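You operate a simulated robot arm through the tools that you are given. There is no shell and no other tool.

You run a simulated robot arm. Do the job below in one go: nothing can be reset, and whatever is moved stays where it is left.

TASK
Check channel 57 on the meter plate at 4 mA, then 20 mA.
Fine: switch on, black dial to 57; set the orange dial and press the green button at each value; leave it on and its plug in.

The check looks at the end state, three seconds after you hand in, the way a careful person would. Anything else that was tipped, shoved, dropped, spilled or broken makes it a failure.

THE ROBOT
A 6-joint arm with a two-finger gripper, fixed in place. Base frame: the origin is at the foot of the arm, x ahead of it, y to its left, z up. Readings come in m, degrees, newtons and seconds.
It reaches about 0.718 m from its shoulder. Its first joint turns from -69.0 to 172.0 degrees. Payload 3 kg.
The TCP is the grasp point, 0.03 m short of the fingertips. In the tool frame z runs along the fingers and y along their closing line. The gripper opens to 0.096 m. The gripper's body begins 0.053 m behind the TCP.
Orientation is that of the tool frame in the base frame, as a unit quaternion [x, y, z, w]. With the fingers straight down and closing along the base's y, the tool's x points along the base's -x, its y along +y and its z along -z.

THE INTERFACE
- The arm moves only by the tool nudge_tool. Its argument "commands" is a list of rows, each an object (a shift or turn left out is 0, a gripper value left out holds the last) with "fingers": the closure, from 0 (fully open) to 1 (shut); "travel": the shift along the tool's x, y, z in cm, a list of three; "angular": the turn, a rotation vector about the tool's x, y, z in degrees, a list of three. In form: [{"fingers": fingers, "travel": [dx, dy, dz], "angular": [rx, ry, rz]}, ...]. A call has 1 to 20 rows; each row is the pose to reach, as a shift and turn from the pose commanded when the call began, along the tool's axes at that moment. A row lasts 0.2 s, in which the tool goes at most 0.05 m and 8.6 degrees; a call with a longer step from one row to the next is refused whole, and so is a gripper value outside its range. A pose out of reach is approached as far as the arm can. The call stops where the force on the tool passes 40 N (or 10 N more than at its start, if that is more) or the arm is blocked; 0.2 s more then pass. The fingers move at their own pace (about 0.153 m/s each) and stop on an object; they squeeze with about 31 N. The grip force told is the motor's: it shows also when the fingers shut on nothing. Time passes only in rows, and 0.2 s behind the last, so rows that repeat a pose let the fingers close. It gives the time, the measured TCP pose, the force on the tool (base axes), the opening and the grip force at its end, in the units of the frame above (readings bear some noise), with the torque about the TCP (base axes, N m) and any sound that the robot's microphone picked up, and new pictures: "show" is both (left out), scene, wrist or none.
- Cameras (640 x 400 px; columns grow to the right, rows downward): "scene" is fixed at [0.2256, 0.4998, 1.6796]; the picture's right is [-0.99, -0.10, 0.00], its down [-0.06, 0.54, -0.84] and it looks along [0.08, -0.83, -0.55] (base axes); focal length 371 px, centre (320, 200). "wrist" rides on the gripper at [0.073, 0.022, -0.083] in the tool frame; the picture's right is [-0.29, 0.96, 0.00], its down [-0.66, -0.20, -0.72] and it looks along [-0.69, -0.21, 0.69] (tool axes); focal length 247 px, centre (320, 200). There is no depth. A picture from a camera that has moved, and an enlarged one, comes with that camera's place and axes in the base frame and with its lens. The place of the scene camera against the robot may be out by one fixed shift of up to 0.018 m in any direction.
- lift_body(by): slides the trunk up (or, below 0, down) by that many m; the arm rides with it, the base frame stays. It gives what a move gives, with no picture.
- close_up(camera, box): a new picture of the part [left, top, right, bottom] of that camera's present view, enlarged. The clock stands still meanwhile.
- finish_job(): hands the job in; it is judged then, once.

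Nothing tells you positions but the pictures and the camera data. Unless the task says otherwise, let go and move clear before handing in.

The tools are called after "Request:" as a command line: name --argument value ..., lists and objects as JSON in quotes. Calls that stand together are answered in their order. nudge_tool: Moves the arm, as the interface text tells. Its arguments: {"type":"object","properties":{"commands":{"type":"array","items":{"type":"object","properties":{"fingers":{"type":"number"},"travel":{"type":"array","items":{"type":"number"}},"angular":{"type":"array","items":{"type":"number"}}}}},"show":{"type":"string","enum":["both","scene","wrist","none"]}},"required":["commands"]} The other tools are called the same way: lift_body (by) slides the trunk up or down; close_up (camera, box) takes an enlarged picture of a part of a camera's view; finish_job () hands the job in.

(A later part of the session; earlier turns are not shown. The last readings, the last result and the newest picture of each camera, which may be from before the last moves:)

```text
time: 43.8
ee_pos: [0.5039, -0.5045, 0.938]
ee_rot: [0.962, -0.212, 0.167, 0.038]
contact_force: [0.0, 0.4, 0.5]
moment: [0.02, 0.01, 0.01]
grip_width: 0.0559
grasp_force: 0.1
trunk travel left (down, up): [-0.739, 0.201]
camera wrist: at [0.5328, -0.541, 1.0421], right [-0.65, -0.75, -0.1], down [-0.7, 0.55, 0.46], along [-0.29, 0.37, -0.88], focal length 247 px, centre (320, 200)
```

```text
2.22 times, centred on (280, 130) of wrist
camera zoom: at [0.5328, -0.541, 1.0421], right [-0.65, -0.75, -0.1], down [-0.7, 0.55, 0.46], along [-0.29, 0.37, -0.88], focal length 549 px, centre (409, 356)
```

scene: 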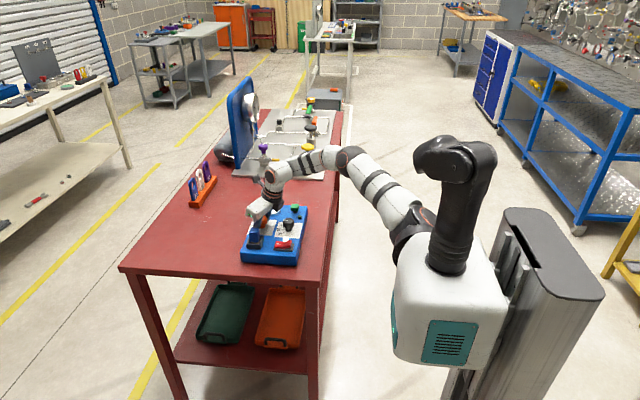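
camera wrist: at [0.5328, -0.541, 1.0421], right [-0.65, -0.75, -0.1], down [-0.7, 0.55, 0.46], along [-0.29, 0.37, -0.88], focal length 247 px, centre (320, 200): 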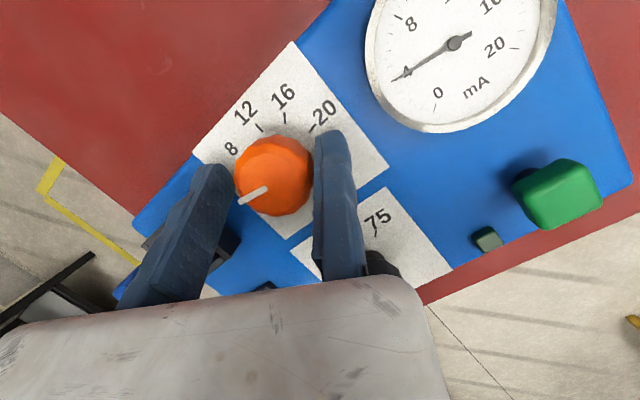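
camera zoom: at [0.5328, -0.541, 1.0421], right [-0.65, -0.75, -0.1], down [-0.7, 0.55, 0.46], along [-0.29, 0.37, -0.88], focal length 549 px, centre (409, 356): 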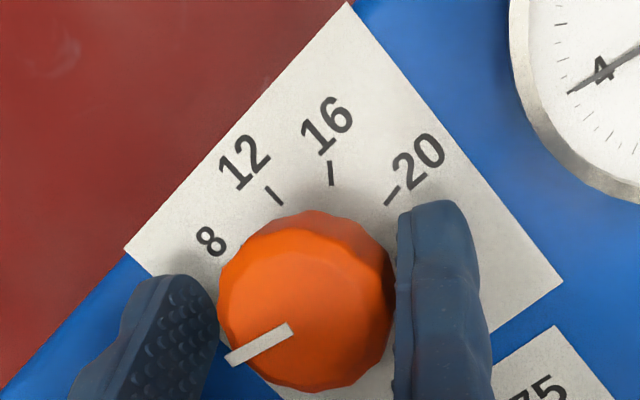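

It still reads 4.0 after release. I'll lift clear, swing over to the green button at about (0.42, -0.585) with the fingers shut, and keep the lean because it's also near the reach limit.

Request:
nudge_tool --commands '[{"fingers": 0.42, "travel": [0.7, 0, -1.9]}, {"fingers": 0.42, "travel": [1.4, 0, -3.8]}, {"fingers": 0.42, "travel": [2.03, 0.01, -5.64]}, {"fingers": 0.8, "travel": [1.0, 2.66, -6.0], "angular": [-2.7, 0, 7.5]}, {"fingers": 1, "travel": [-0.02, 5.31, -6.36], "angular": [-5.4, 0, 15.05]}, {"fingers": 1, "travel": [-1.05, 7.96, -6.72], "angular": [-8.1, 0, 22.6]}, {"fingers": 1, "travel": [-2.07, 10.61, -7.08], "angular": [-10.8, -0.07, 30.1]}, {"fingers": 1, "travel": [-2.07, 10.61, -7.08], "angular": [-10.8, -0.07, 30.1]}]'

Request:
close_up --camera "wrist" --box '[180, 0, 500, 220]'

Request:
close_up --camera "scene" --box '[225, 165, 325, 268]'

```text
time: 45.6
ee_pos: [0.4233, -0.5801, 1.0008]
ee_rot: [0.866, -0.47, 0.15, 0.084]
contact_force: [0.2, 0.7, 0.1]
moment: [0.0, -0.01, -0.02]
grip_width: 0.0
grasp_force: 31.0
trunk travel left (down, up): [-0.739, 0.201]
camera wrist: at [0.4272, -0.627, 1.1032], right [-0.95, -0.29, -0.1], down [-0.3, 0.84, 0.46], along [-0.05, 0.46, -0.88], focal length 247 px, centre (320, 200)
```

scene: 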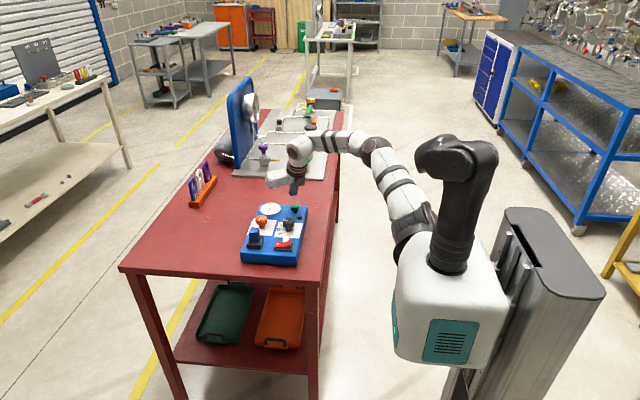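
wrist: 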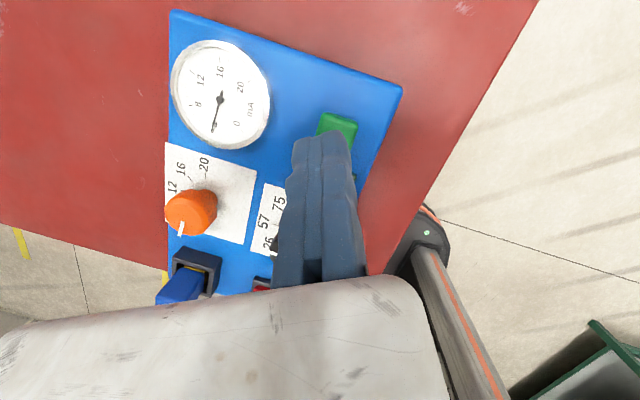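

```text
1.82 times, centred on (340, 110) of wrist
camera zoom: at [0.4272, -0.627, 1.1032], right [-0.95, -0.29, -0.1], down [-0.3, 0.84, 0.46], along [-0.05, 0.46, -0.88], focal length 449 px, centre (284, 364)
```

zoom: 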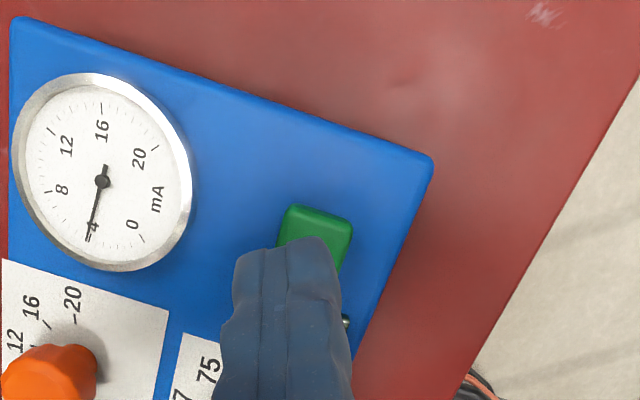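

```text
3.88 times, centred on (275, 216) of scene
camera zoom: at [0.2256, 0.4998, 1.6796], right [-0.99, -0.1, 0.0], down [-0.06, 0.54, -0.84], along [0.08, -0.83, -0.55], focal length 1439 px, centre (495, 136)
```

zoom: 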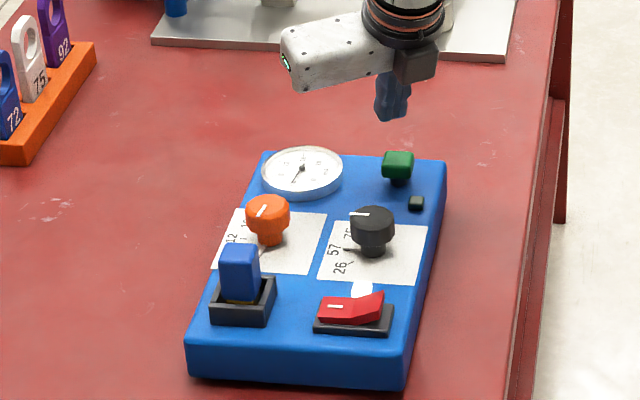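

The closed tips are right over the green button, and the meter still shows 4. I'll align by a few millimetres and press down gently.

Request:
nudge_tool --commands '[{"fingers": 1, "travel": [-0.5, 0.2, 1.2]}, {"fingers": 1, "travel": [-0.9, 0.4, 2.4]}, {"fingers": 1, "travel": [-1.27, 0.55, 3.67]}, {"fingers": 1, "travel": [-1.41, 0.55, 4.05]}, {"fingers": 1, "travel": [-1.54, 0.55, 4.42]}, {"fingers": 1, "travel": [-1.61, 0.55, 4.61]}, {"fingers": 1, "travel": [-1.68, 0.55, 4.8]}]'

Request:
close_up --camera "scene" --box '[235, 185, 325, 268]'

Request:
close_up --camera "wrist" --box '[180, 40, 420, 240]'

```text
time: 47.2
ee_pos: [0.4147, -0.5838, 0.9526]
ee_rot: [0.866, -0.469, 0.153, 0.084]
contact_force: [3.8, -3.8, 13.8]
moment: [-0.12, -0.08, -0.04]
grip_width: 0.0063
grasp_force: 30.8
trunk travel left (down, up): [-0.739, 0.201]
heard: click
camera wrist: at [0.4197, -0.6304, 1.0547], right [-0.95, -0.29, -0.1], down [-0.3, 0.84, 0.45], along [-0.05, 0.46, -0.89], focal length 247 px, centre (320, 200)
```

scene: 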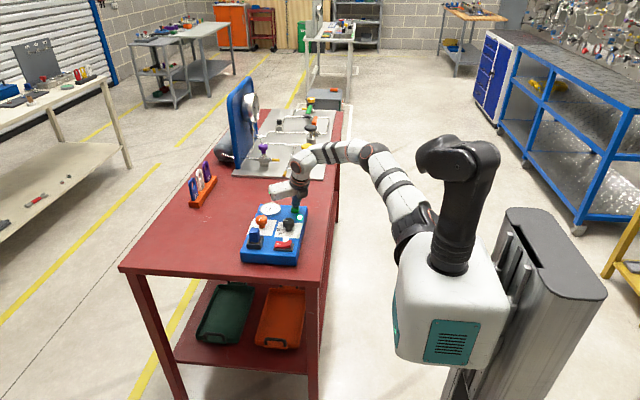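
wrist: 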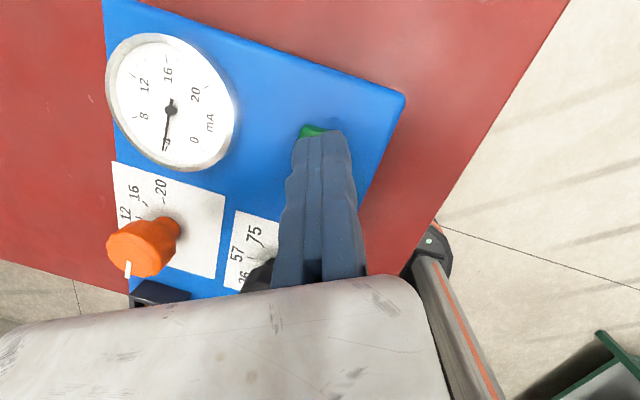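

```text
4.82 times, centred on (280, 226) of scene
camera zoom: at [0.2256, 0.4998, 1.6796], right [-0.99, -0.1, 0.0], down [-0.06, 0.54, -0.84], along [0.08, -0.83, -0.55], focal length 1786 px, centre (513, 72)
```

zoom: 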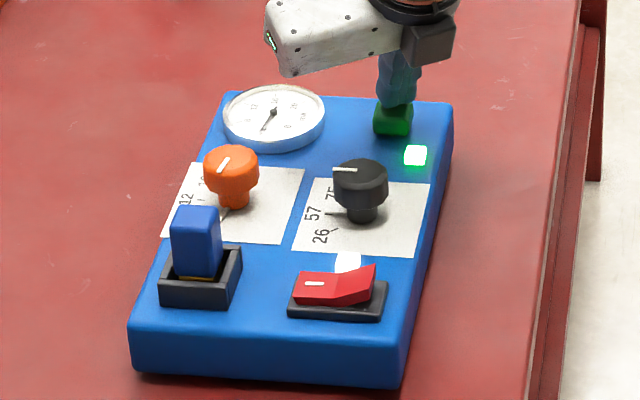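

```text
2.00 times, centred on (300, 140) of wrist
camera zoom: at [0.4197, -0.6304, 1.0547], right [-0.95, -0.29, -0.1], down [-0.3, 0.84, 0.45], along [-0.05, 0.46, -0.89], focal length 494 px, centre (360, 320)
```

zoom: 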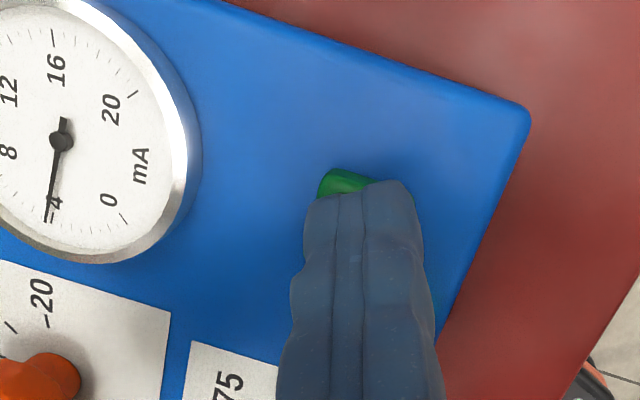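

A click was heard and the green status lamp lit at 4 mA. I'll lift off the button.

Request:
nudge_tool --commands '[{"fingers": 1, "travel": [0.51, 0, -1.41]}, {"fingers": 1, "travel": [1.19, 0, -3.3]}, {"fingers": 1, "travel": [1.86, 0.02, -5.18]}, {"fingers": 1, "travel": [1.86, 0.02, -5.18]}]'

Request:
close_up --camera "scene" --box '[235, 185, 325, 268]'

Request:
close_up --camera "wrist" --box '[140, 0, 420, 240]'

```text
time: 48.2
ee_pos: [0.4145, -0.5852, 1.0029]
ee_rot: [0.867, -0.469, 0.149, 0.083]
contact_force: [-0.4, 0.2, 0.2]
moment: [0.02, -0.02, 0.01]
grip_width: 0.0002
grasp_force: 31.3
trunk travel left (down, up): [-0.739, 0.201]
camera wrist: at [0.4195, -0.6324, 1.1061], right [-0.95, -0.29, -0.1], down [-0.3, 0.84, 0.46], along [-0.05, 0.46, -0.88], focal length 247 px, centre (320, 200)
```

scene: 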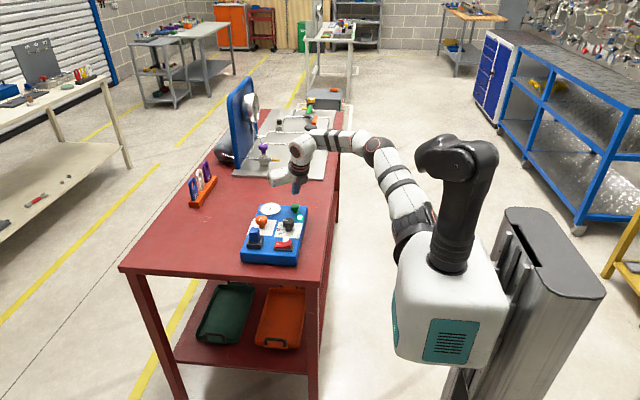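
wrist: 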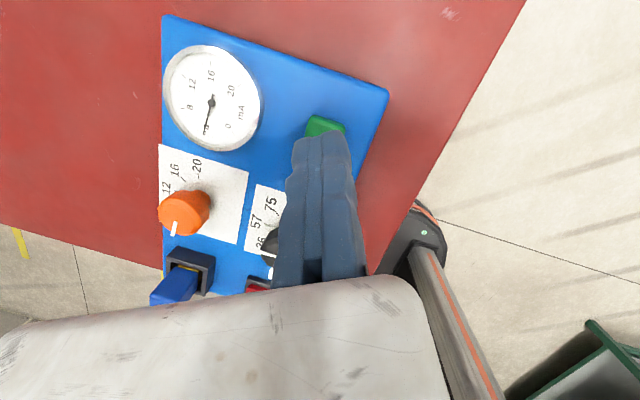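

```text
4.82 times, centred on (280, 226) of scene
camera zoom: at [0.2256, 0.4998, 1.6796], right [-0.99, -0.1, 0.0], down [-0.06, 0.54, -0.84], along [0.08, -0.83, -0.55], focal length 1786 px, centre (513, 72)
```

zoom: 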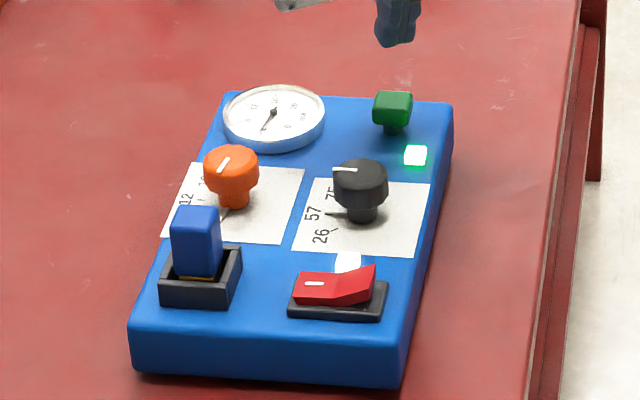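

```text
1.67 times, centred on (280, 120) of wrist
camera zoom: at [0.4195, -0.6324, 1.1061], right [-0.95, -0.29, -0.1], down [-0.3, 0.84, 0.46], along [-0.05, 0.46, -0.88], focal length 412 px, centre (387, 333)
```

zoom: 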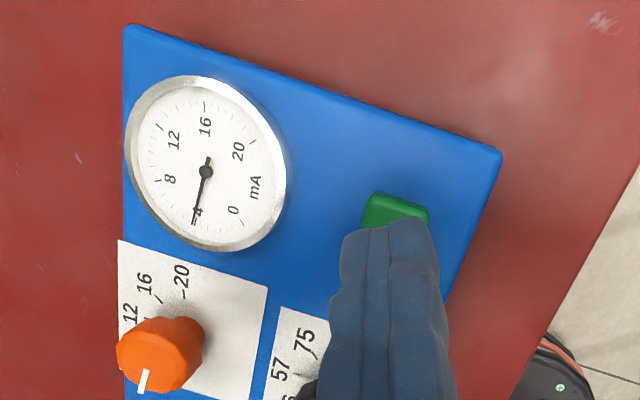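

The status lamp stays lit after release. Now back to the orange dial: I'll hover at yaw 205° with the fingers open, ready for clockwise turns toward 20.

Request:
nudge_tool --commands '[{"fingers": 0.8, "travel": [-0.38, -3, -0.41], "angular": [2.69, 0.03, -7.55]}, {"fingers": 0.5, "travel": [-0.76, -6, -0.83], "angular": [5.38, 0.06, -15.1]}, {"fingers": 0.42, "travel": [-1.14, -9, -1.24], "angular": [8.07, 0.1, -22.6]}, {"fingers": 0.42, "travel": [-1.52, -12, -1.65], "angular": [10.76, 0.13, -30.19]}, {"fingers": 0.42, "travel": [-1.52, -12, -1.65], "angular": [10.76, 0.13, -30.19]}]'

Request:
close_up --camera "wrist" --box '[160, 40, 400, 220]'

```text
time: 49.4
ee_pos: [0.506, -0.5024, 1.0123]
ee_rot: [0.962, -0.211, 0.168, 0.039]
contact_force: [-0.5, 0.1, 0.3]
moment: [0.03, 0.01, -0.01]
grip_width: 0.0557
grasp_force: 0.1
trunk travel left (down, up): [-0.739, 0.201]
camera wrist: at [0.5339, -0.5405, 1.1152], right [-0.65, -0.75, -0.1], down [-0.7, 0.55, 0.46], along [-0.29, 0.36, -0.88], focal length 247 px, centre (320, 200)
```

scene: 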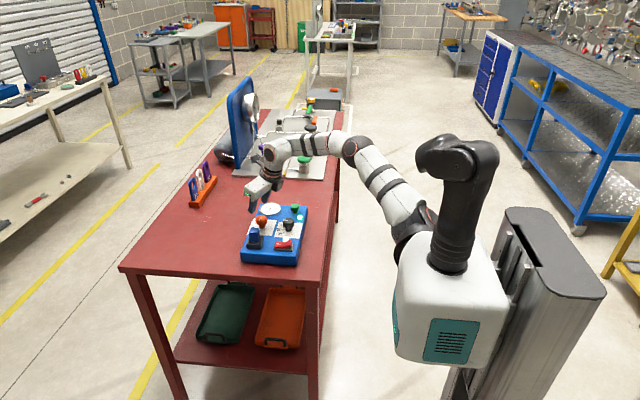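
wrist: 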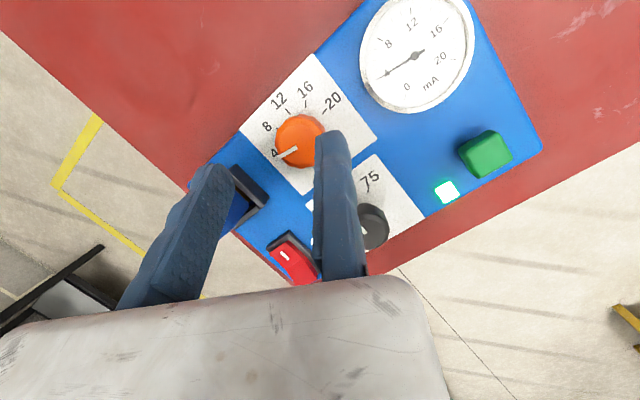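

```text
2.22 times, centred on (280, 130) of wrist
camera zoom: at [0.5339, -0.5405, 1.1152], right [-0.65, -0.75, -0.1], down [-0.7, 0.55, 0.46], along [-0.29, 0.36, -0.88], focal length 549 px, centre (409, 356)
```

zoom: 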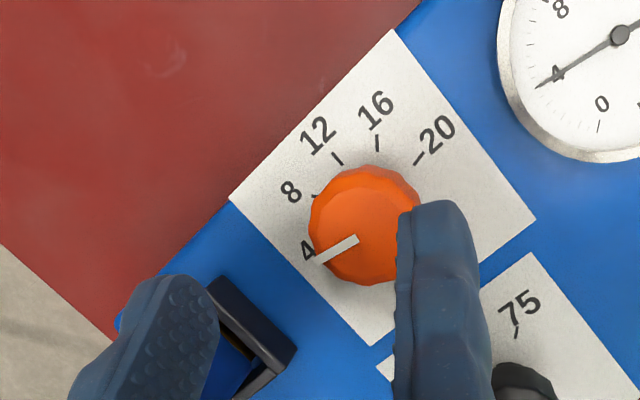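

The pose is good and the needle is still on 4. I'll descend around the knob again and stop before gripping.

Request:
nudge_tool --commands '[{"travel": [-0.75, 0.08, 2.07]}, {"travel": [-1.5, 0.08, 4.14]}, {"travel": [-1.87, 0.08, 5.17]}, {"travel": [-2.24, 0.07, 6.2]}, {"travel": [-2.49, 0.07, 6.89]}, {"travel": [-2.49, 0.07, 6.89]}]' --show "wrist"

Request:
close_up --camera "wrist" --box '[160, 60, 400, 220]'

Request:
close_up --camera "scene" --box '[225, 185, 315, 268]'

```text
time: 50.8
ee_pos: [0.5043, -0.5027, 0.9409]
ee_rot: [0.962, -0.211, 0.167, 0.039]
contact_force: [-0.6, 0.7, 0.0]
moment: [0.01, -0.05, 0.0]
grip_width: 0.0556
grasp_force: 0.0
trunk travel left (down, up): [-0.739, 0.201]
camera wrist: at [0.5336, -0.5407, 1.0439], right [-0.65, -0.75, -0.09], down [-0.7, 0.55, 0.46], along [-0.29, 0.36, -0.88], focal length 247 px, centre (320, 200)
```

wrist: 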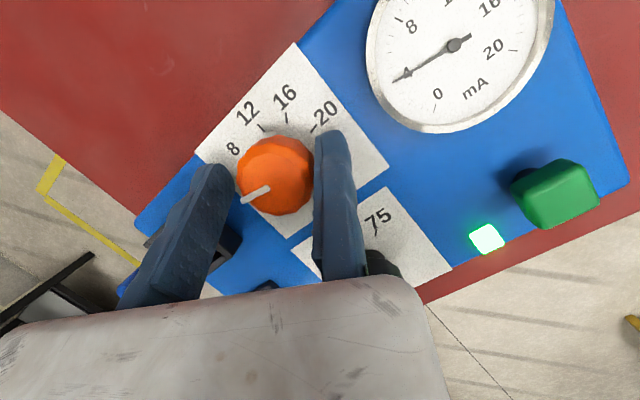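

```text
2.50 times, centred on (280, 140) of wrist
camera zoom: at [0.5336, -0.5407, 1.0439], right [-0.65, -0.75, -0.09], down [-0.7, 0.55, 0.46], along [-0.29, 0.36, -0.88], focal length 617 px, centre (420, 350)
```

zoom: 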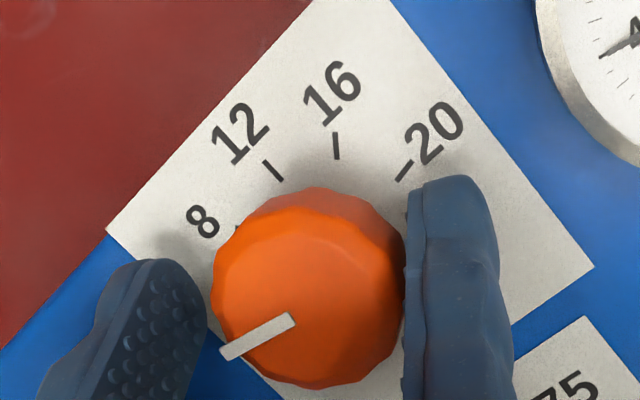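

```text
4.82 times, centred on (270, 226) of scene
camera zoom: at [0.2256, 0.4998, 1.6796], right [-0.99, -0.1, 0.0], down [-0.06, 0.54, -0.84], along [0.08, -0.83, -0.55], focal length 1786 px, centre (561, 72)
```

zoom: 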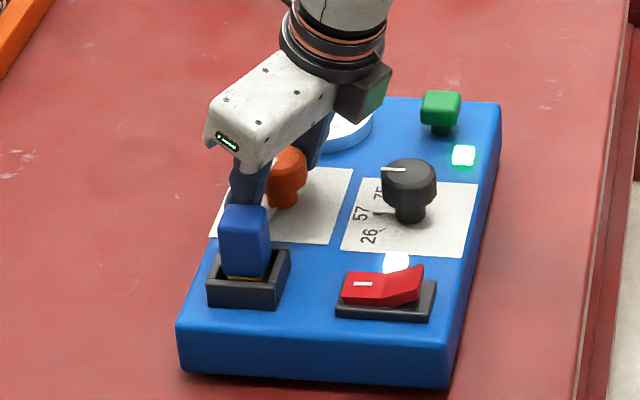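

Everything is clear, so I'll grip now.

Request:
nudge_tool --commands '[{"travel": [0, -0.12, 0], "fingers": 0.42}, {"travel": [0, -0.12, 0], "fingers": 0.6}, {"travel": [0, -0.12, 0], "fingers": 1}, {"travel": [0, -0.12, 0], "fingers": 1}]' --show "none"

```text
time: 51.8
ee_pos: [0.5052, -0.4998, 0.9411]
ee_rot: [0.962, -0.212, 0.166, 0.039]
contact_force: [1.8, 6.3, -0.4]
moment: [0.25, -0.06, 0.09]
grip_width: 0.0375
grasp_force: 31.1
trunk travel left (down, up): [-0.739, 0.201]
```

The grip is good. Now I'll turn the orange dial 55° clockwise about its axis.

Request:
nudge_tool --commands '[{"fingers": 1, "travel": [-0.28, -0.27, -0.1], "angular": [-2.71, -0.03, 7.52]}, {"fingers": 1, "travel": [-0.5, -0.4, -0.18], "angular": [-5.42, -0.07, 15.04]}, {"fingers": 1, "travel": [-0.71, -0.56, -0.25], "angular": [-8.13, -0.1, 22.56]}, {"fingers": 1, "travel": [-0.89, -0.75, -0.32], "angular": [-10.84, -0.13, 30.09]}, {"fingers": 1, "travel": [-1.04, -0.97, -0.38], "angular": [-13.55, -0.17, 37.61]}, {"fingers": 1, "travel": [-1.17, -1.2, -0.42], "angular": [-16.26, -0.2, 45.13]}, {"fingers": 1, "travel": [-1.25, -1.42, -0.45], "angular": [-18.63, -0.23, 51.71]}, {"fingers": 1, "travel": [-1.25, -1.42, -0.45], "angular": [-18.63, -0.23, 51.71]}]'

Request:
close_up --camera "wrist" --box '[160, 0, 440, 220]'

Request:
close_up --camera "scene" --box '[225, 185, 315, 268]'

```text
time: 53.6
ee_pos: [0.4998, -0.4828, 0.9412]
ee_rot: [0.756, -0.632, 0.132, 0.112]
contact_force: [5.8, -6.4, 9.1]
moment: [-0.41, -0.18, -0.16]
grip_width: 0.0373
grasp_force: 31.2
trunk travel left (down, up): [-0.739, 0.201]
camera wrist: at [0.4854, -0.528, 1.0438], right [-0.99, 0.1, -0.1], down [0.05, 0.89, 0.45], along [0.13, 0.45, -0.89], focal length 247 px, centre (320, 200)
```

scene: 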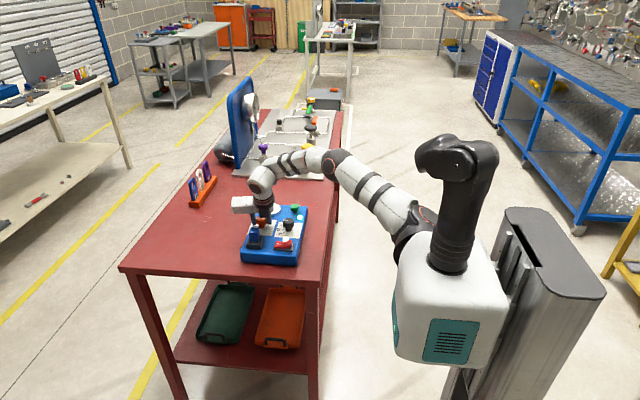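
wrist: 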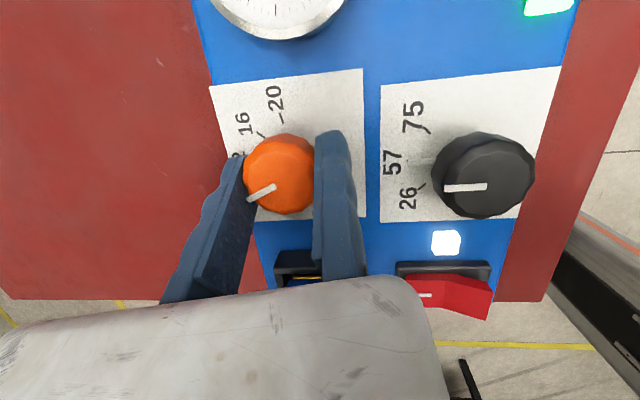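

```text
1.82 times, centred on (300, 110) of wrist
camera zoom: at [0.4854, -0.528, 1.0438], right [-0.99, 0.1, -0.1], down [0.05, 0.89, 0.45], along [0.13, 0.45, -0.89], focal length 449 px, centre (356, 364)
```

zoom: 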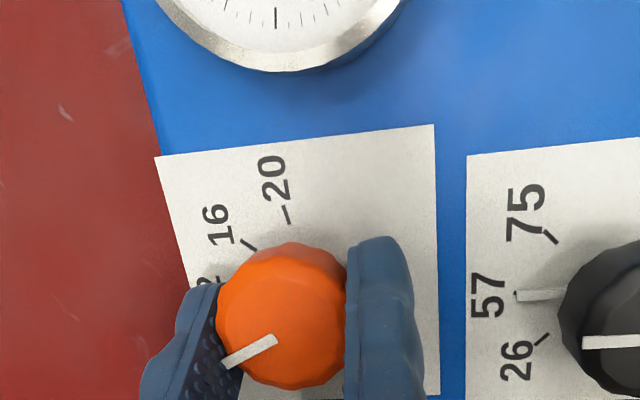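

```text
4.82 times, centred on (270, 226) of scene
camera zoom: at [0.2256, 0.4998, 1.6796], right [-0.99, -0.1, 0.0], down [-0.06, 0.54, -0.84], along [0.08, -0.83, -0.55], focal length 1786 px, centre (561, 72)
```

zoom: 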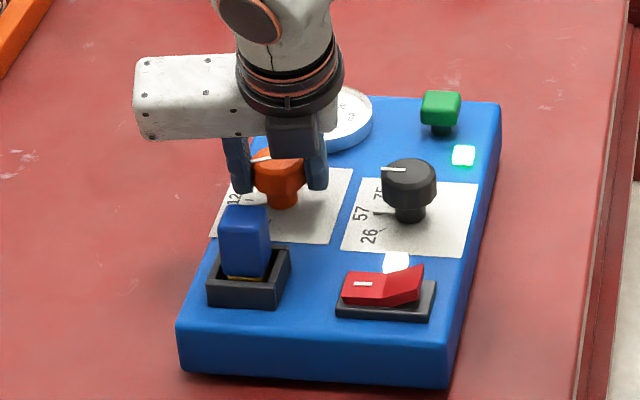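

The dial turned with the grip, to about 9.5 mA by angle. I'll open, back the fixed finger off 3.5 mm, orbit back around the knob to yaw 205°, and check the dial hasn't been dragged.

Request:
nudge_tool --commands '[{"fingers": 0.55}, {"fingers": 0.42}, {"fingers": 0.42, "travel": [0, 0.35, 0]}, {"fingers": 0.42, "travel": [0.29, 0.41, 0.11], "angular": [2.73, 0.02, -7.53]}, {"fingers": 0.42, "travel": [0.59, 0.42, 0.22], "angular": [5.46, 0.04, -15.07]}, {"fingers": 0.42, "travel": [0.89, 0.38, 0.32], "angular": [8.19, 0.06, -22.6]}, {"fingers": 0.42, "travel": [1.18, 0.31, 0.43], "angular": [10.92, 0.08, -30.14]}, {"fingers": 0.42, "travel": [1.46, 0.19, 0.53], "angular": [13.65, 0.1, -37.67]}, {"fingers": 0.42, "travel": [1.72, 0.03, 0.62], "angular": [16.38, 0.12, -45.21]}, {"fingers": 0.42, "travel": [1.92, -0.14, 0.7], "angular": [18.77, 0.14, -51.8]}, {"fingers": 0.42, "travel": [1.92, -0.14, 0.7], "angular": [18.77, 0.14, -51.8]}]' --show "wrist"

Request:
close_up --camera "wrist" --box '[160, 0, 440, 220]'

Request:
close_up --camera "wrist" --box '[355, 0, 575, 140]'

```text
time: 56.0
ee_pos: [0.5041, -0.5029, 0.9402]
ee_rot: [0.963, -0.21, 0.167, 0.038]
contact_force: [0.5, -0.5, -1.1]
moment: [-0.04, 0.01, 0.01]
grip_width: 0.0557
grasp_force: 0.0
trunk travel left (down, up): [-0.739, 0.201]
camera wrist: at [0.5335, -0.5412, 1.0433], right [-0.65, -0.75, -0.1], down [-0.7, 0.55, 0.46], along [-0.29, 0.37, -0.88], focal length 247 px, centre (320, 200)
```

wrist: 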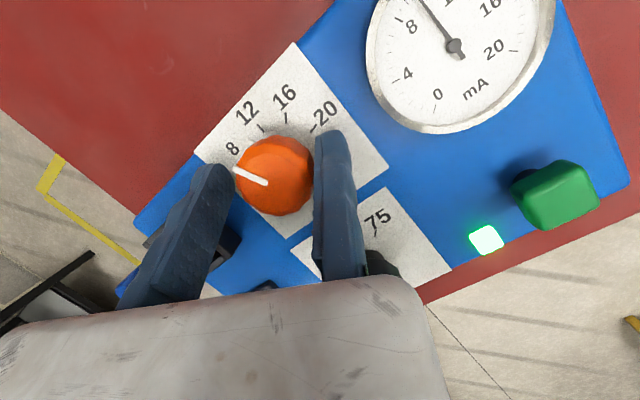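

```text
1.82 times, centred on (300, 110) of wrist
camera zoom: at [0.5335, -0.5412, 1.0433], right [-0.65, -0.75, -0.1], down [-0.7, 0.55, 0.46], along [-0.29, 0.37, -0.88], focal length 449 px, centre (356, 364)
```

zoom: 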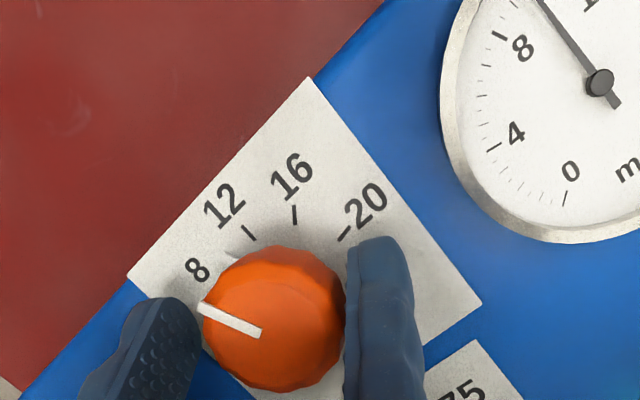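

```text
2.86 times, centred on (465, 70) of wrist
camera zoom: at [0.5335, -0.5412, 1.0433], right [-0.65, -0.75, -0.1], down [-0.7, 0.55, 0.46], along [-0.29, 0.37, -0.88], focal length 706 px, centre (-94, 571)
```

zoom: 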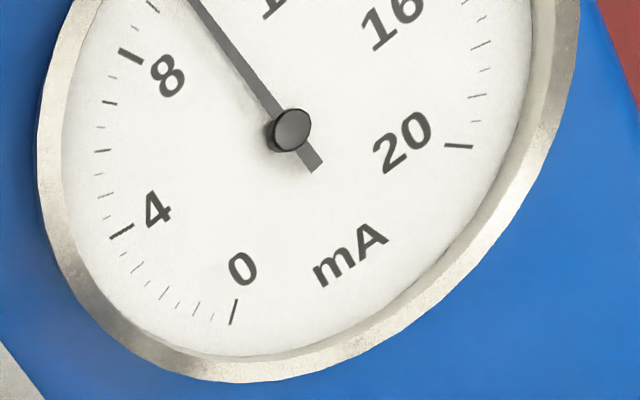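

The needle has moved to about 9.5 mA as expected. I'll repeat: close in, grip, and turn another 55° clockwise.

Request:
nudge_tool --commands '[{"fingers": 0.42, "travel": [0, -0.3, 0]}, {"fingers": 0.6, "travel": [0, -0.3, 0]}, {"fingers": 1, "travel": [0, -0.3, 0]}, {"fingers": 1, "travel": [0, -0.3, 0]}, {"fingers": 1, "travel": [-0.239, -0.394, -0.087], "angular": [-2.71, -0.03, 7.52]}, {"fingers": 1, "travel": [-0.462, -0.524, -0.168], "angular": [-5.42, -0.07, 15.04]}, {"fingers": 1, "travel": [-0.667, -0.684, -0.243], "angular": [-8.13, -0.1, 22.56]}, {"fingers": 1, "travel": [-0.848, -0.874, -0.309], "angular": [-10.84, -0.13, 30.09]}, {"fingers": 1, "travel": [-1.003, -1.088, -0.366], "angular": [-13.55, -0.17, 37.61]}, {"fingers": 1, "travel": [-1.128, -1.324, -0.412], "angular": [-16.26, -0.2, 45.13]}, {"fingers": 1, "travel": [-1.212, -1.543, -0.443], "angular": [-18.63, -0.23, 51.71]}, {"fingers": 1, "travel": [-1.212, -1.543, -0.443], "angular": [-18.63, -0.23, 51.71]}]'

Request:
close_up --camera "wrist" --box '[160, 0, 440, 220]'

Request:
close_up --camera "scene" --box '[225, 185, 315, 268]'

```text
time: 58.6
ee_pos: [0.4995, -0.4833, 0.941]
ee_rot: [0.756, -0.631, 0.13, 0.112]
contact_force: [0.7, -1.0, 3.2]
moment: [-0.12, 0.06, -0.04]
grip_width: 0.0372
grasp_force: 31.4
trunk travel left (down, up): [-0.739, 0.201]
camera wrist: at [0.4856, -0.5282, 1.0435], right [-0.99, 0.1, -0.09], down [0.05, 0.89, 0.46], along [0.13, 0.45, -0.88], focal length 247 px, centre (320, 200)
```

scene: 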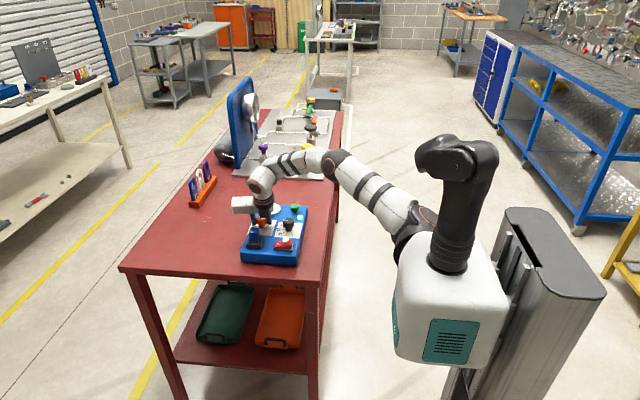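
wrist: 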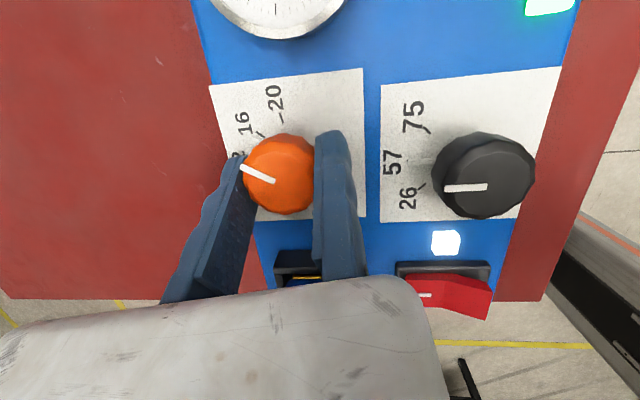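

```text
1.82 times, centred on (300, 110) of wrist
camera zoom: at [0.4856, -0.5282, 1.0435], right [-0.99, 0.1, -0.09], down [0.05, 0.89, 0.46], along [0.13, 0.45, -0.88], focal length 449 px, centre (356, 364)
```

zoom: 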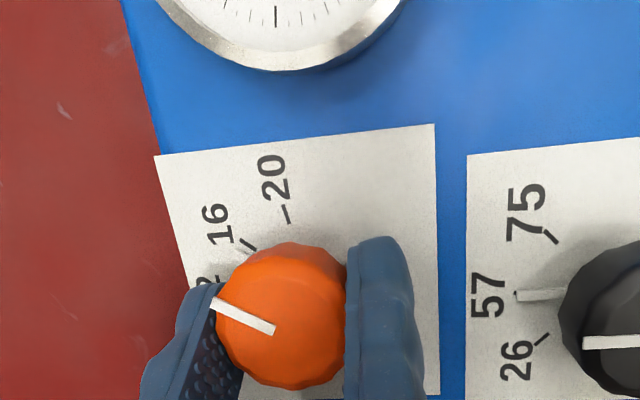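

```text
4.82 times, centred on (270, 226) of scene
camera zoom: at [0.2256, 0.4998, 1.6796], right [-0.99, -0.1, 0.0], down [-0.06, 0.54, -0.84], along [0.08, -0.83, -0.55], focal length 1786 px, centre (561, 72)
```

zoom: 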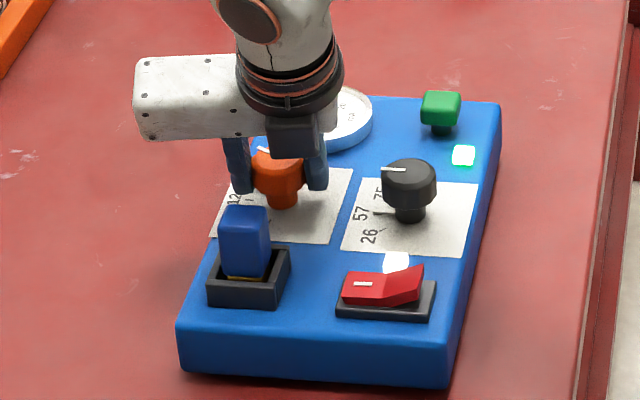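

It's now at about 15 mA by angle. I'll orbit back again and read the meter to compute the last turn.

Request:
nudge_tool --commands '[{"fingers": 0.55}, {"fingers": 0.42}, {"fingers": 0.42, "travel": [0, 0.35, 0]}, {"fingers": 0.42, "travel": [0.29, 0.41, 0.11], "angular": [2.73, 0.02, -7.53]}, {"fingers": 0.42, "travel": [0.59, 0.42, 0.22], "angular": [5.46, 0.04, -15.07]}, {"fingers": 0.42, "travel": [0.89, 0.38, 0.32], "angular": [8.19, 0.06, -22.6]}, {"fingers": 0.42, "travel": [1.18, 0.31, 0.43], "angular": [10.92, 0.08, -30.14]}, {"fingers": 0.42, "travel": [1.46, 0.19, 0.53], "angular": [13.65, 0.1, -37.67]}, {"fingers": 0.42, "travel": [1.72, 0.03, 0.62], "angular": [16.38, 0.12, -45.21]}, {"fingers": 0.42, "travel": [1.92, -0.14, 0.7], "angular": [18.77, 0.14, -51.8]}, {"fingers": 0.42, "travel": [1.92, -0.14, 0.7], "angular": [18.77, 0.14, -51.8]}]' --show "wrist"

Request:
close_up --camera "wrist" --box '[160, 0, 440, 220]'

Request:
close_up --camera "wrist" --box '[355, 0, 575, 140]'

```text
time: 61.0
ee_pos: [0.5027, -0.5035, 0.939]
ee_rot: [0.963, -0.209, 0.167, 0.036]
contact_force: [1.0, 1.0, 0.1]
moment: [0.02, 0.0, -0.01]
grip_width: 0.0556
grasp_force: 0.0
trunk travel left (down, up): [-0.739, 0.201]
camera wrist: at [0.533, -0.5421, 1.0427], right [-0.65, -0.76, -0.1], down [-0.7, 0.54, 0.46], along [-0.29, 0.37, -0.88], focal length 247 px, centre (320, 200)
```

wrist: 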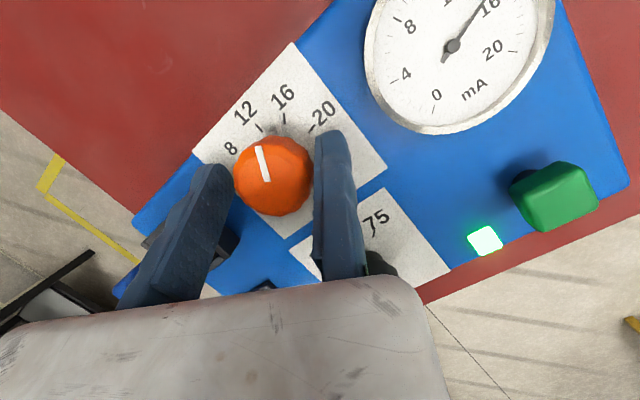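

```text
1.82 times, centred on (300, 110) of wrist
camera zoom: at [0.533, -0.5421, 1.0427], right [-0.65, -0.76, -0.1], down [-0.7, 0.54, 0.46], along [-0.29, 0.37, -0.88], focal length 449 px, centre (356, 364)
```

zoom: 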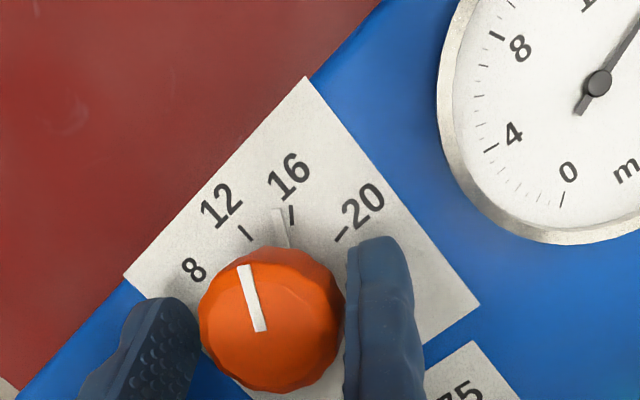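

```text
2.86 times, centred on (465, 70) of wrist
camera zoom: at [0.533, -0.5421, 1.0427], right [-0.65, -0.76, -0.1], down [-0.7, 0.54, 0.46], along [-0.29, 0.37, -0.88], focal length 706 px, centre (-94, 571)
```

zoom: 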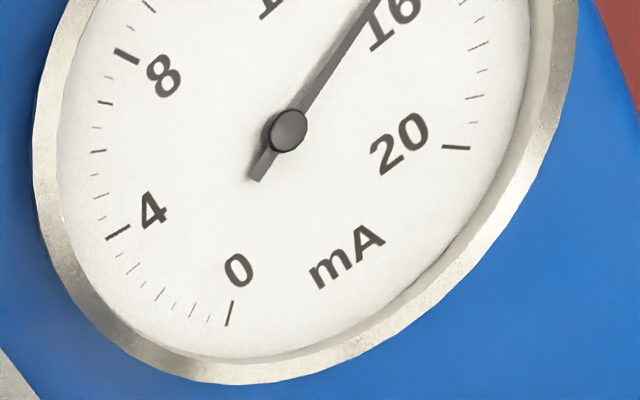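

The needle is near 15 and the pointer is just short of 16, so about 5 mA (49°) remains. I'll turn 48° now and then fine-tune with the meter in view.

Request:
nudge_tool --commands '[{"fingers": 0.42, "travel": [0, -0.35, 0]}, {"fingers": 0.6, "travel": [0, -0.35, 0]}, {"fingers": 1, "travel": [0, -0.35, 0]}, {"fingers": 1, "travel": [0, -0.35, 0]}, {"fingers": 1, "travel": [-0.239, -0.444, -0.087], "angular": [-2.71, -0.03, 7.52]}, {"fingers": 1, "travel": [-0.462, -0.574, -0.168], "angular": [-5.42, -0.07, 15.04]}, {"fingers": 1, "travel": [-0.667, -0.734, -0.243], "angular": [-8.13, -0.1, 22.56]}, {"fingers": 1, "travel": [-0.848, -0.924, -0.309], "angular": [-10.84, -0.13, 30.09]}, {"fingers": 1, "travel": [-1.003, -1.138, -0.366], "angular": [-13.55, -0.17, 37.61]}, {"fingers": 1, "travel": [-1.128, -1.374, -0.412], "angular": [-16.26, -0.2, 45.13]}, {"fingers": 1, "travel": [-1.128, -1.374, -0.412], "angular": [-16.26, -0.2, 45.13]}]'

Request:
close_up --camera "wrist" --box '[160, 0, 440, 220]'

Request:
close_up --camera "scene" --box '[225, 185, 315, 268]'

```text
time: 63.4
ee_pos: [0.4983, -0.4851, 0.9394]
ee_rot: [0.794, -0.584, 0.136, 0.103]
contact_force: [-0.5, 4.8, 0.3]
moment: [0.3, 0.21, 0.07]
grip_width: 0.0372
grasp_force: 30.8
trunk travel left (down, up): [-0.739, 0.201]
camera wrist: at [0.4911, -0.532, 1.0433], right [-1.0, -0.02, -0.1], down [-0.06, 0.89, 0.46], along [0.07, 0.46, -0.88], focal length 247 px, centre (320, 200)
```

scene: 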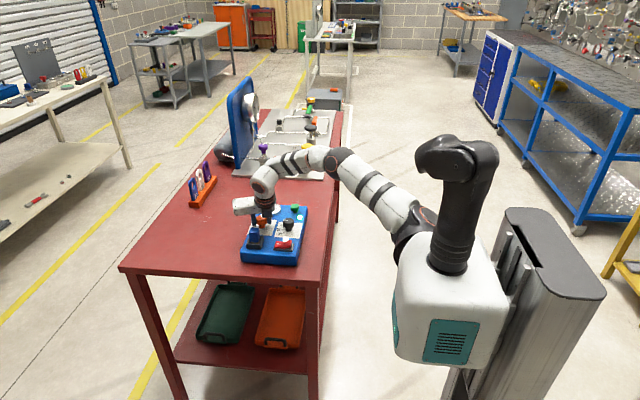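
wrist: 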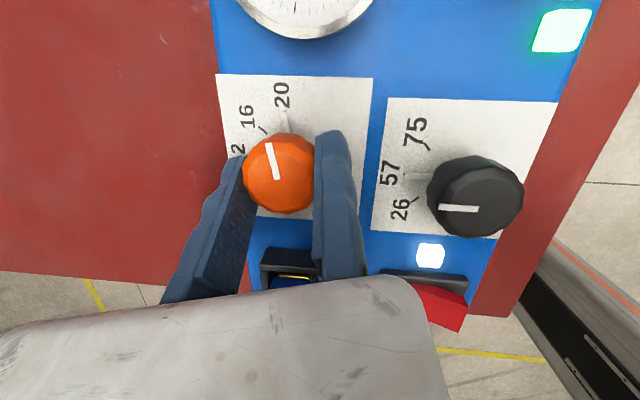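

```text
1.82 times, centred on (300, 110) of wrist
camera zoom: at [0.4911, -0.532, 1.0433], right [-1.0, -0.02, -0.1], down [-0.06, 0.89, 0.46], along [0.07, 0.46, -0.88], focal length 449 px, centre (356, 364)
```

zoom: 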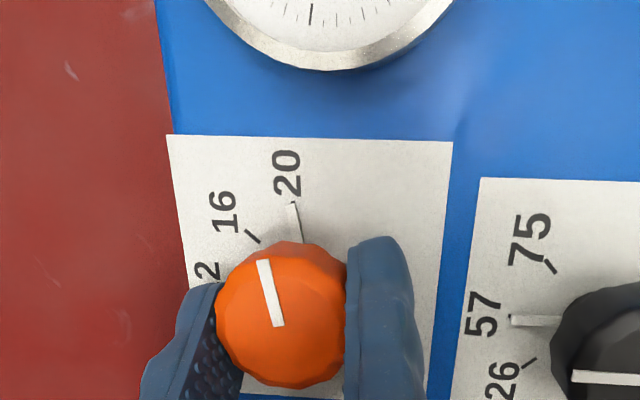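

```text
4.82 times, centred on (270, 226) of scene
camera zoom: at [0.2256, 0.4998, 1.6796], right [-0.99, -0.1, 0.0], down [-0.06, 0.54, -0.84], along [0.08, -0.83, -0.55], focal length 1786 px, centre (561, 72)
```

zoom: 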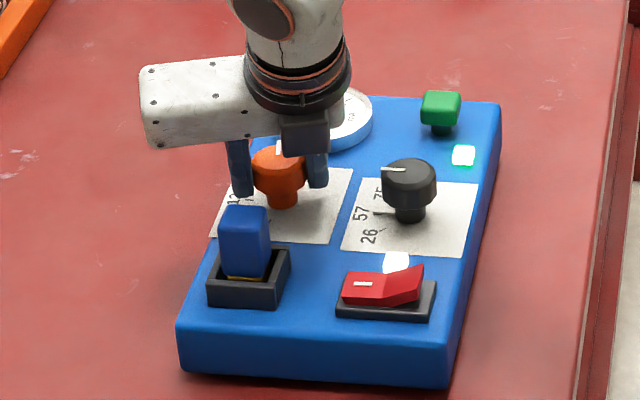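

The pointer lies on the 20 tick. I'll release, lift straight up, and move over toward the green button, where the whole meter is visible.

Request:
nudge_tool --commands '[{"fingers": 0.55}, {"fingers": 0.42}, {"fingers": 0.42, "travel": [0, 0.3, 0]}, {"fingers": 0.42, "travel": [0.67, 0.3, -1.89]}, {"fingers": 0.42, "travel": [1.35, 0.31, -3.77]}, {"fingers": 0.42, "travel": [2.02, 0.33, -5.66]}, {"fingers": 0.7, "travel": [3.7, 2.96, -5.14], "angular": [1.3, 0, -3.7]}, {"fingers": 1, "travel": [5.4, 5.5, -4.62], "angular": [2.6, 0, -7.4]}, {"fingers": 1, "travel": [7.08, 8.1, -4.1], "angular": [3.96, 0.06, -11.1]}, {"fingers": 1, "travel": [8.77, 10.7, -3.58], "angular": [5.28, 0.08, -14.8]}, {"fingers": 1, "travel": [8.77, 10.7, -3.58], "angular": [5.28, 0.08, -14.8]}]'

Request:
close_up --camera "wrist" --box '[150, 20, 310, 170]'

Request:
close_up --camera "wrist" --box '[130, 40, 410, 260]'

Request:
close_up --camera "scene" --box '[235, 185, 325, 268]'

```text
time: 65.8
ee_pos: [0.4202, -0.587, 1.0048]
ee_rot: [0.867, -0.468, 0.149, 0.082]
contact_force: [0.2, 0.5, 0.0]
moment: [-0.02, -0.02, -0.02]
grip_width: 0.0
grasp_force: 30.8
trunk travel left (down, up): [-0.739, 0.201]
camera wrist: at [0.4247, -0.6341, 1.1079], right [-0.95, -0.29, -0.09], down [-0.3, 0.84, 0.46], along [-0.06, 0.47, -0.88], focal length 247 px, centre (320, 200)
```

scene: 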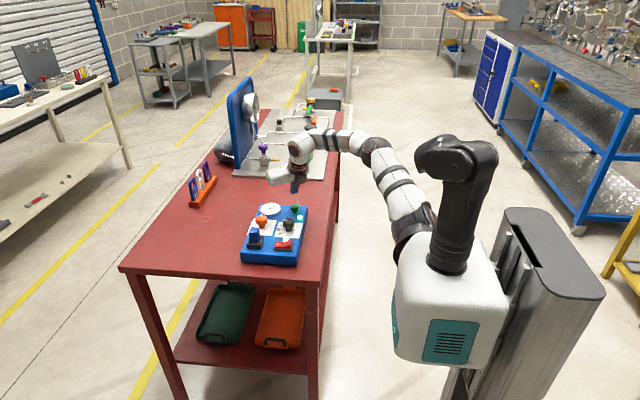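
wrist: 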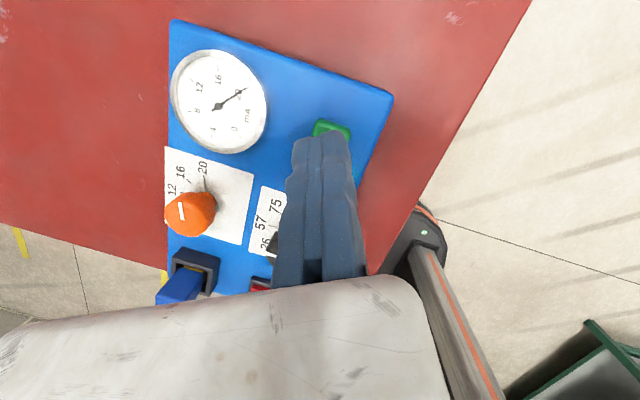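

```text
2.67 times, centred on (230, 95) of wrist
camera zoom: at [0.4247, -0.6341, 1.1079], right [-0.95, -0.29, -0.09], down [-0.3, 0.84, 0.46], along [-0.06, 0.47, -0.88], focal length 659 px, centre (560, 480)
```

zoom: 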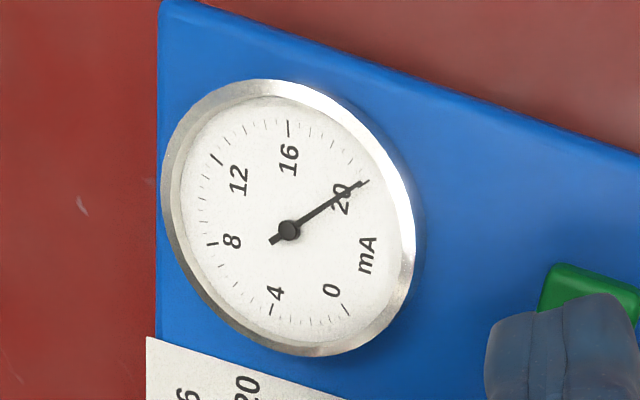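

```text
1.82 times, centred on (270, 150) of wrist
camera zoom: at [0.4247, -0.6341, 1.1079], right [-0.95, -0.29, -0.09], down [-0.3, 0.84, 0.46], along [-0.06, 0.47, -0.88], focal length 449 px, centre (411, 291)
```

zoom: 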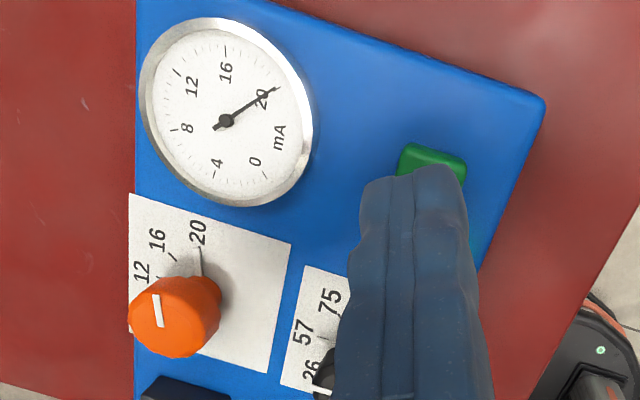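

```text
4.82 times, centred on (280, 226) of scene
camera zoom: at [0.2256, 0.4998, 1.6796], right [-0.99, -0.1, 0.0], down [-0.06, 0.54, -0.84], along [0.08, -0.83, -0.55], focal length 1786 px, centre (513, 72)
```

zoom: 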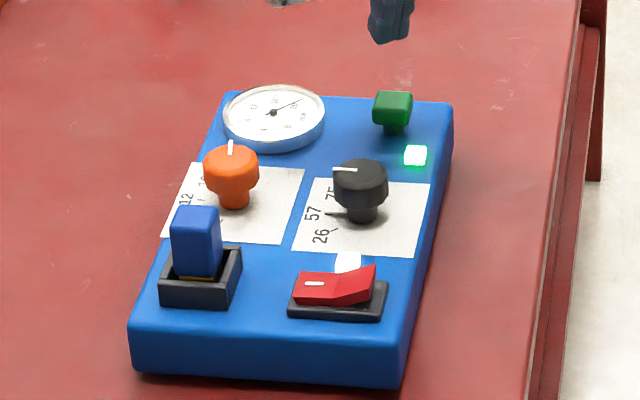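

The needle reads about 20. I'll zoom in tighter to confirm it's on the mark before pressing.

Request:
close_up --camera "wrist" --box '[205, 55, 270, 105]'

Request:
close_up --camera "wrist" --box '[155, 140, 235, 240]'

```text
8.00 times, centred on (238, 80) of wrist
camera zoom: at [0.4247, -0.6341, 1.1079], right [-0.95, -0.29, -0.09], down [-0.3, 0.84, 0.46], along [-0.06, 0.47, -0.88], focal length 1976 px, centre (980, 1160)
```

zoom: 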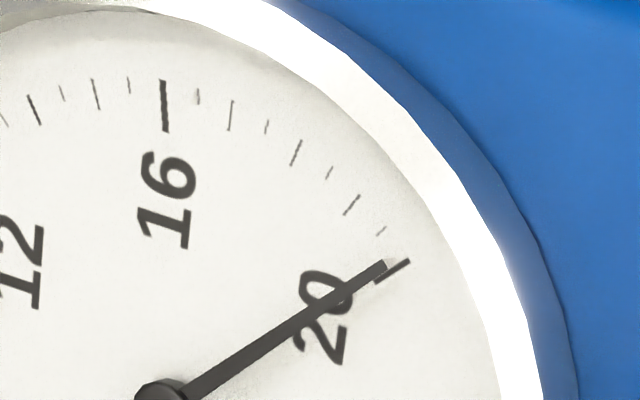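

```text
4.00 times, centred on (195, 190) of wrist
camera zoom: at [0.4247, -0.6341, 1.1079], right [-0.95, -0.29, -0.09], down [-0.3, 0.84, 0.46], along [-0.06, 0.47, -0.88], focal length 988 px, centre (820, 240)
```

zoom: 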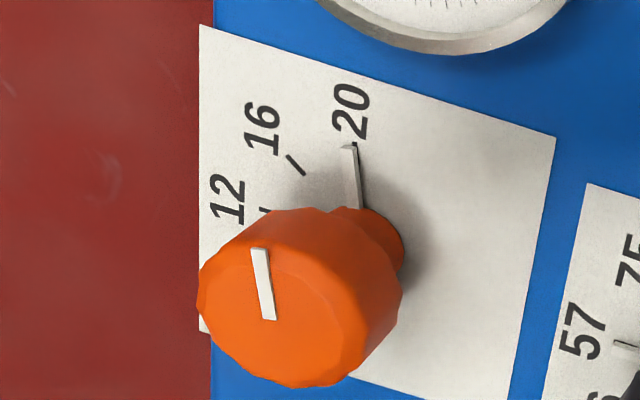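

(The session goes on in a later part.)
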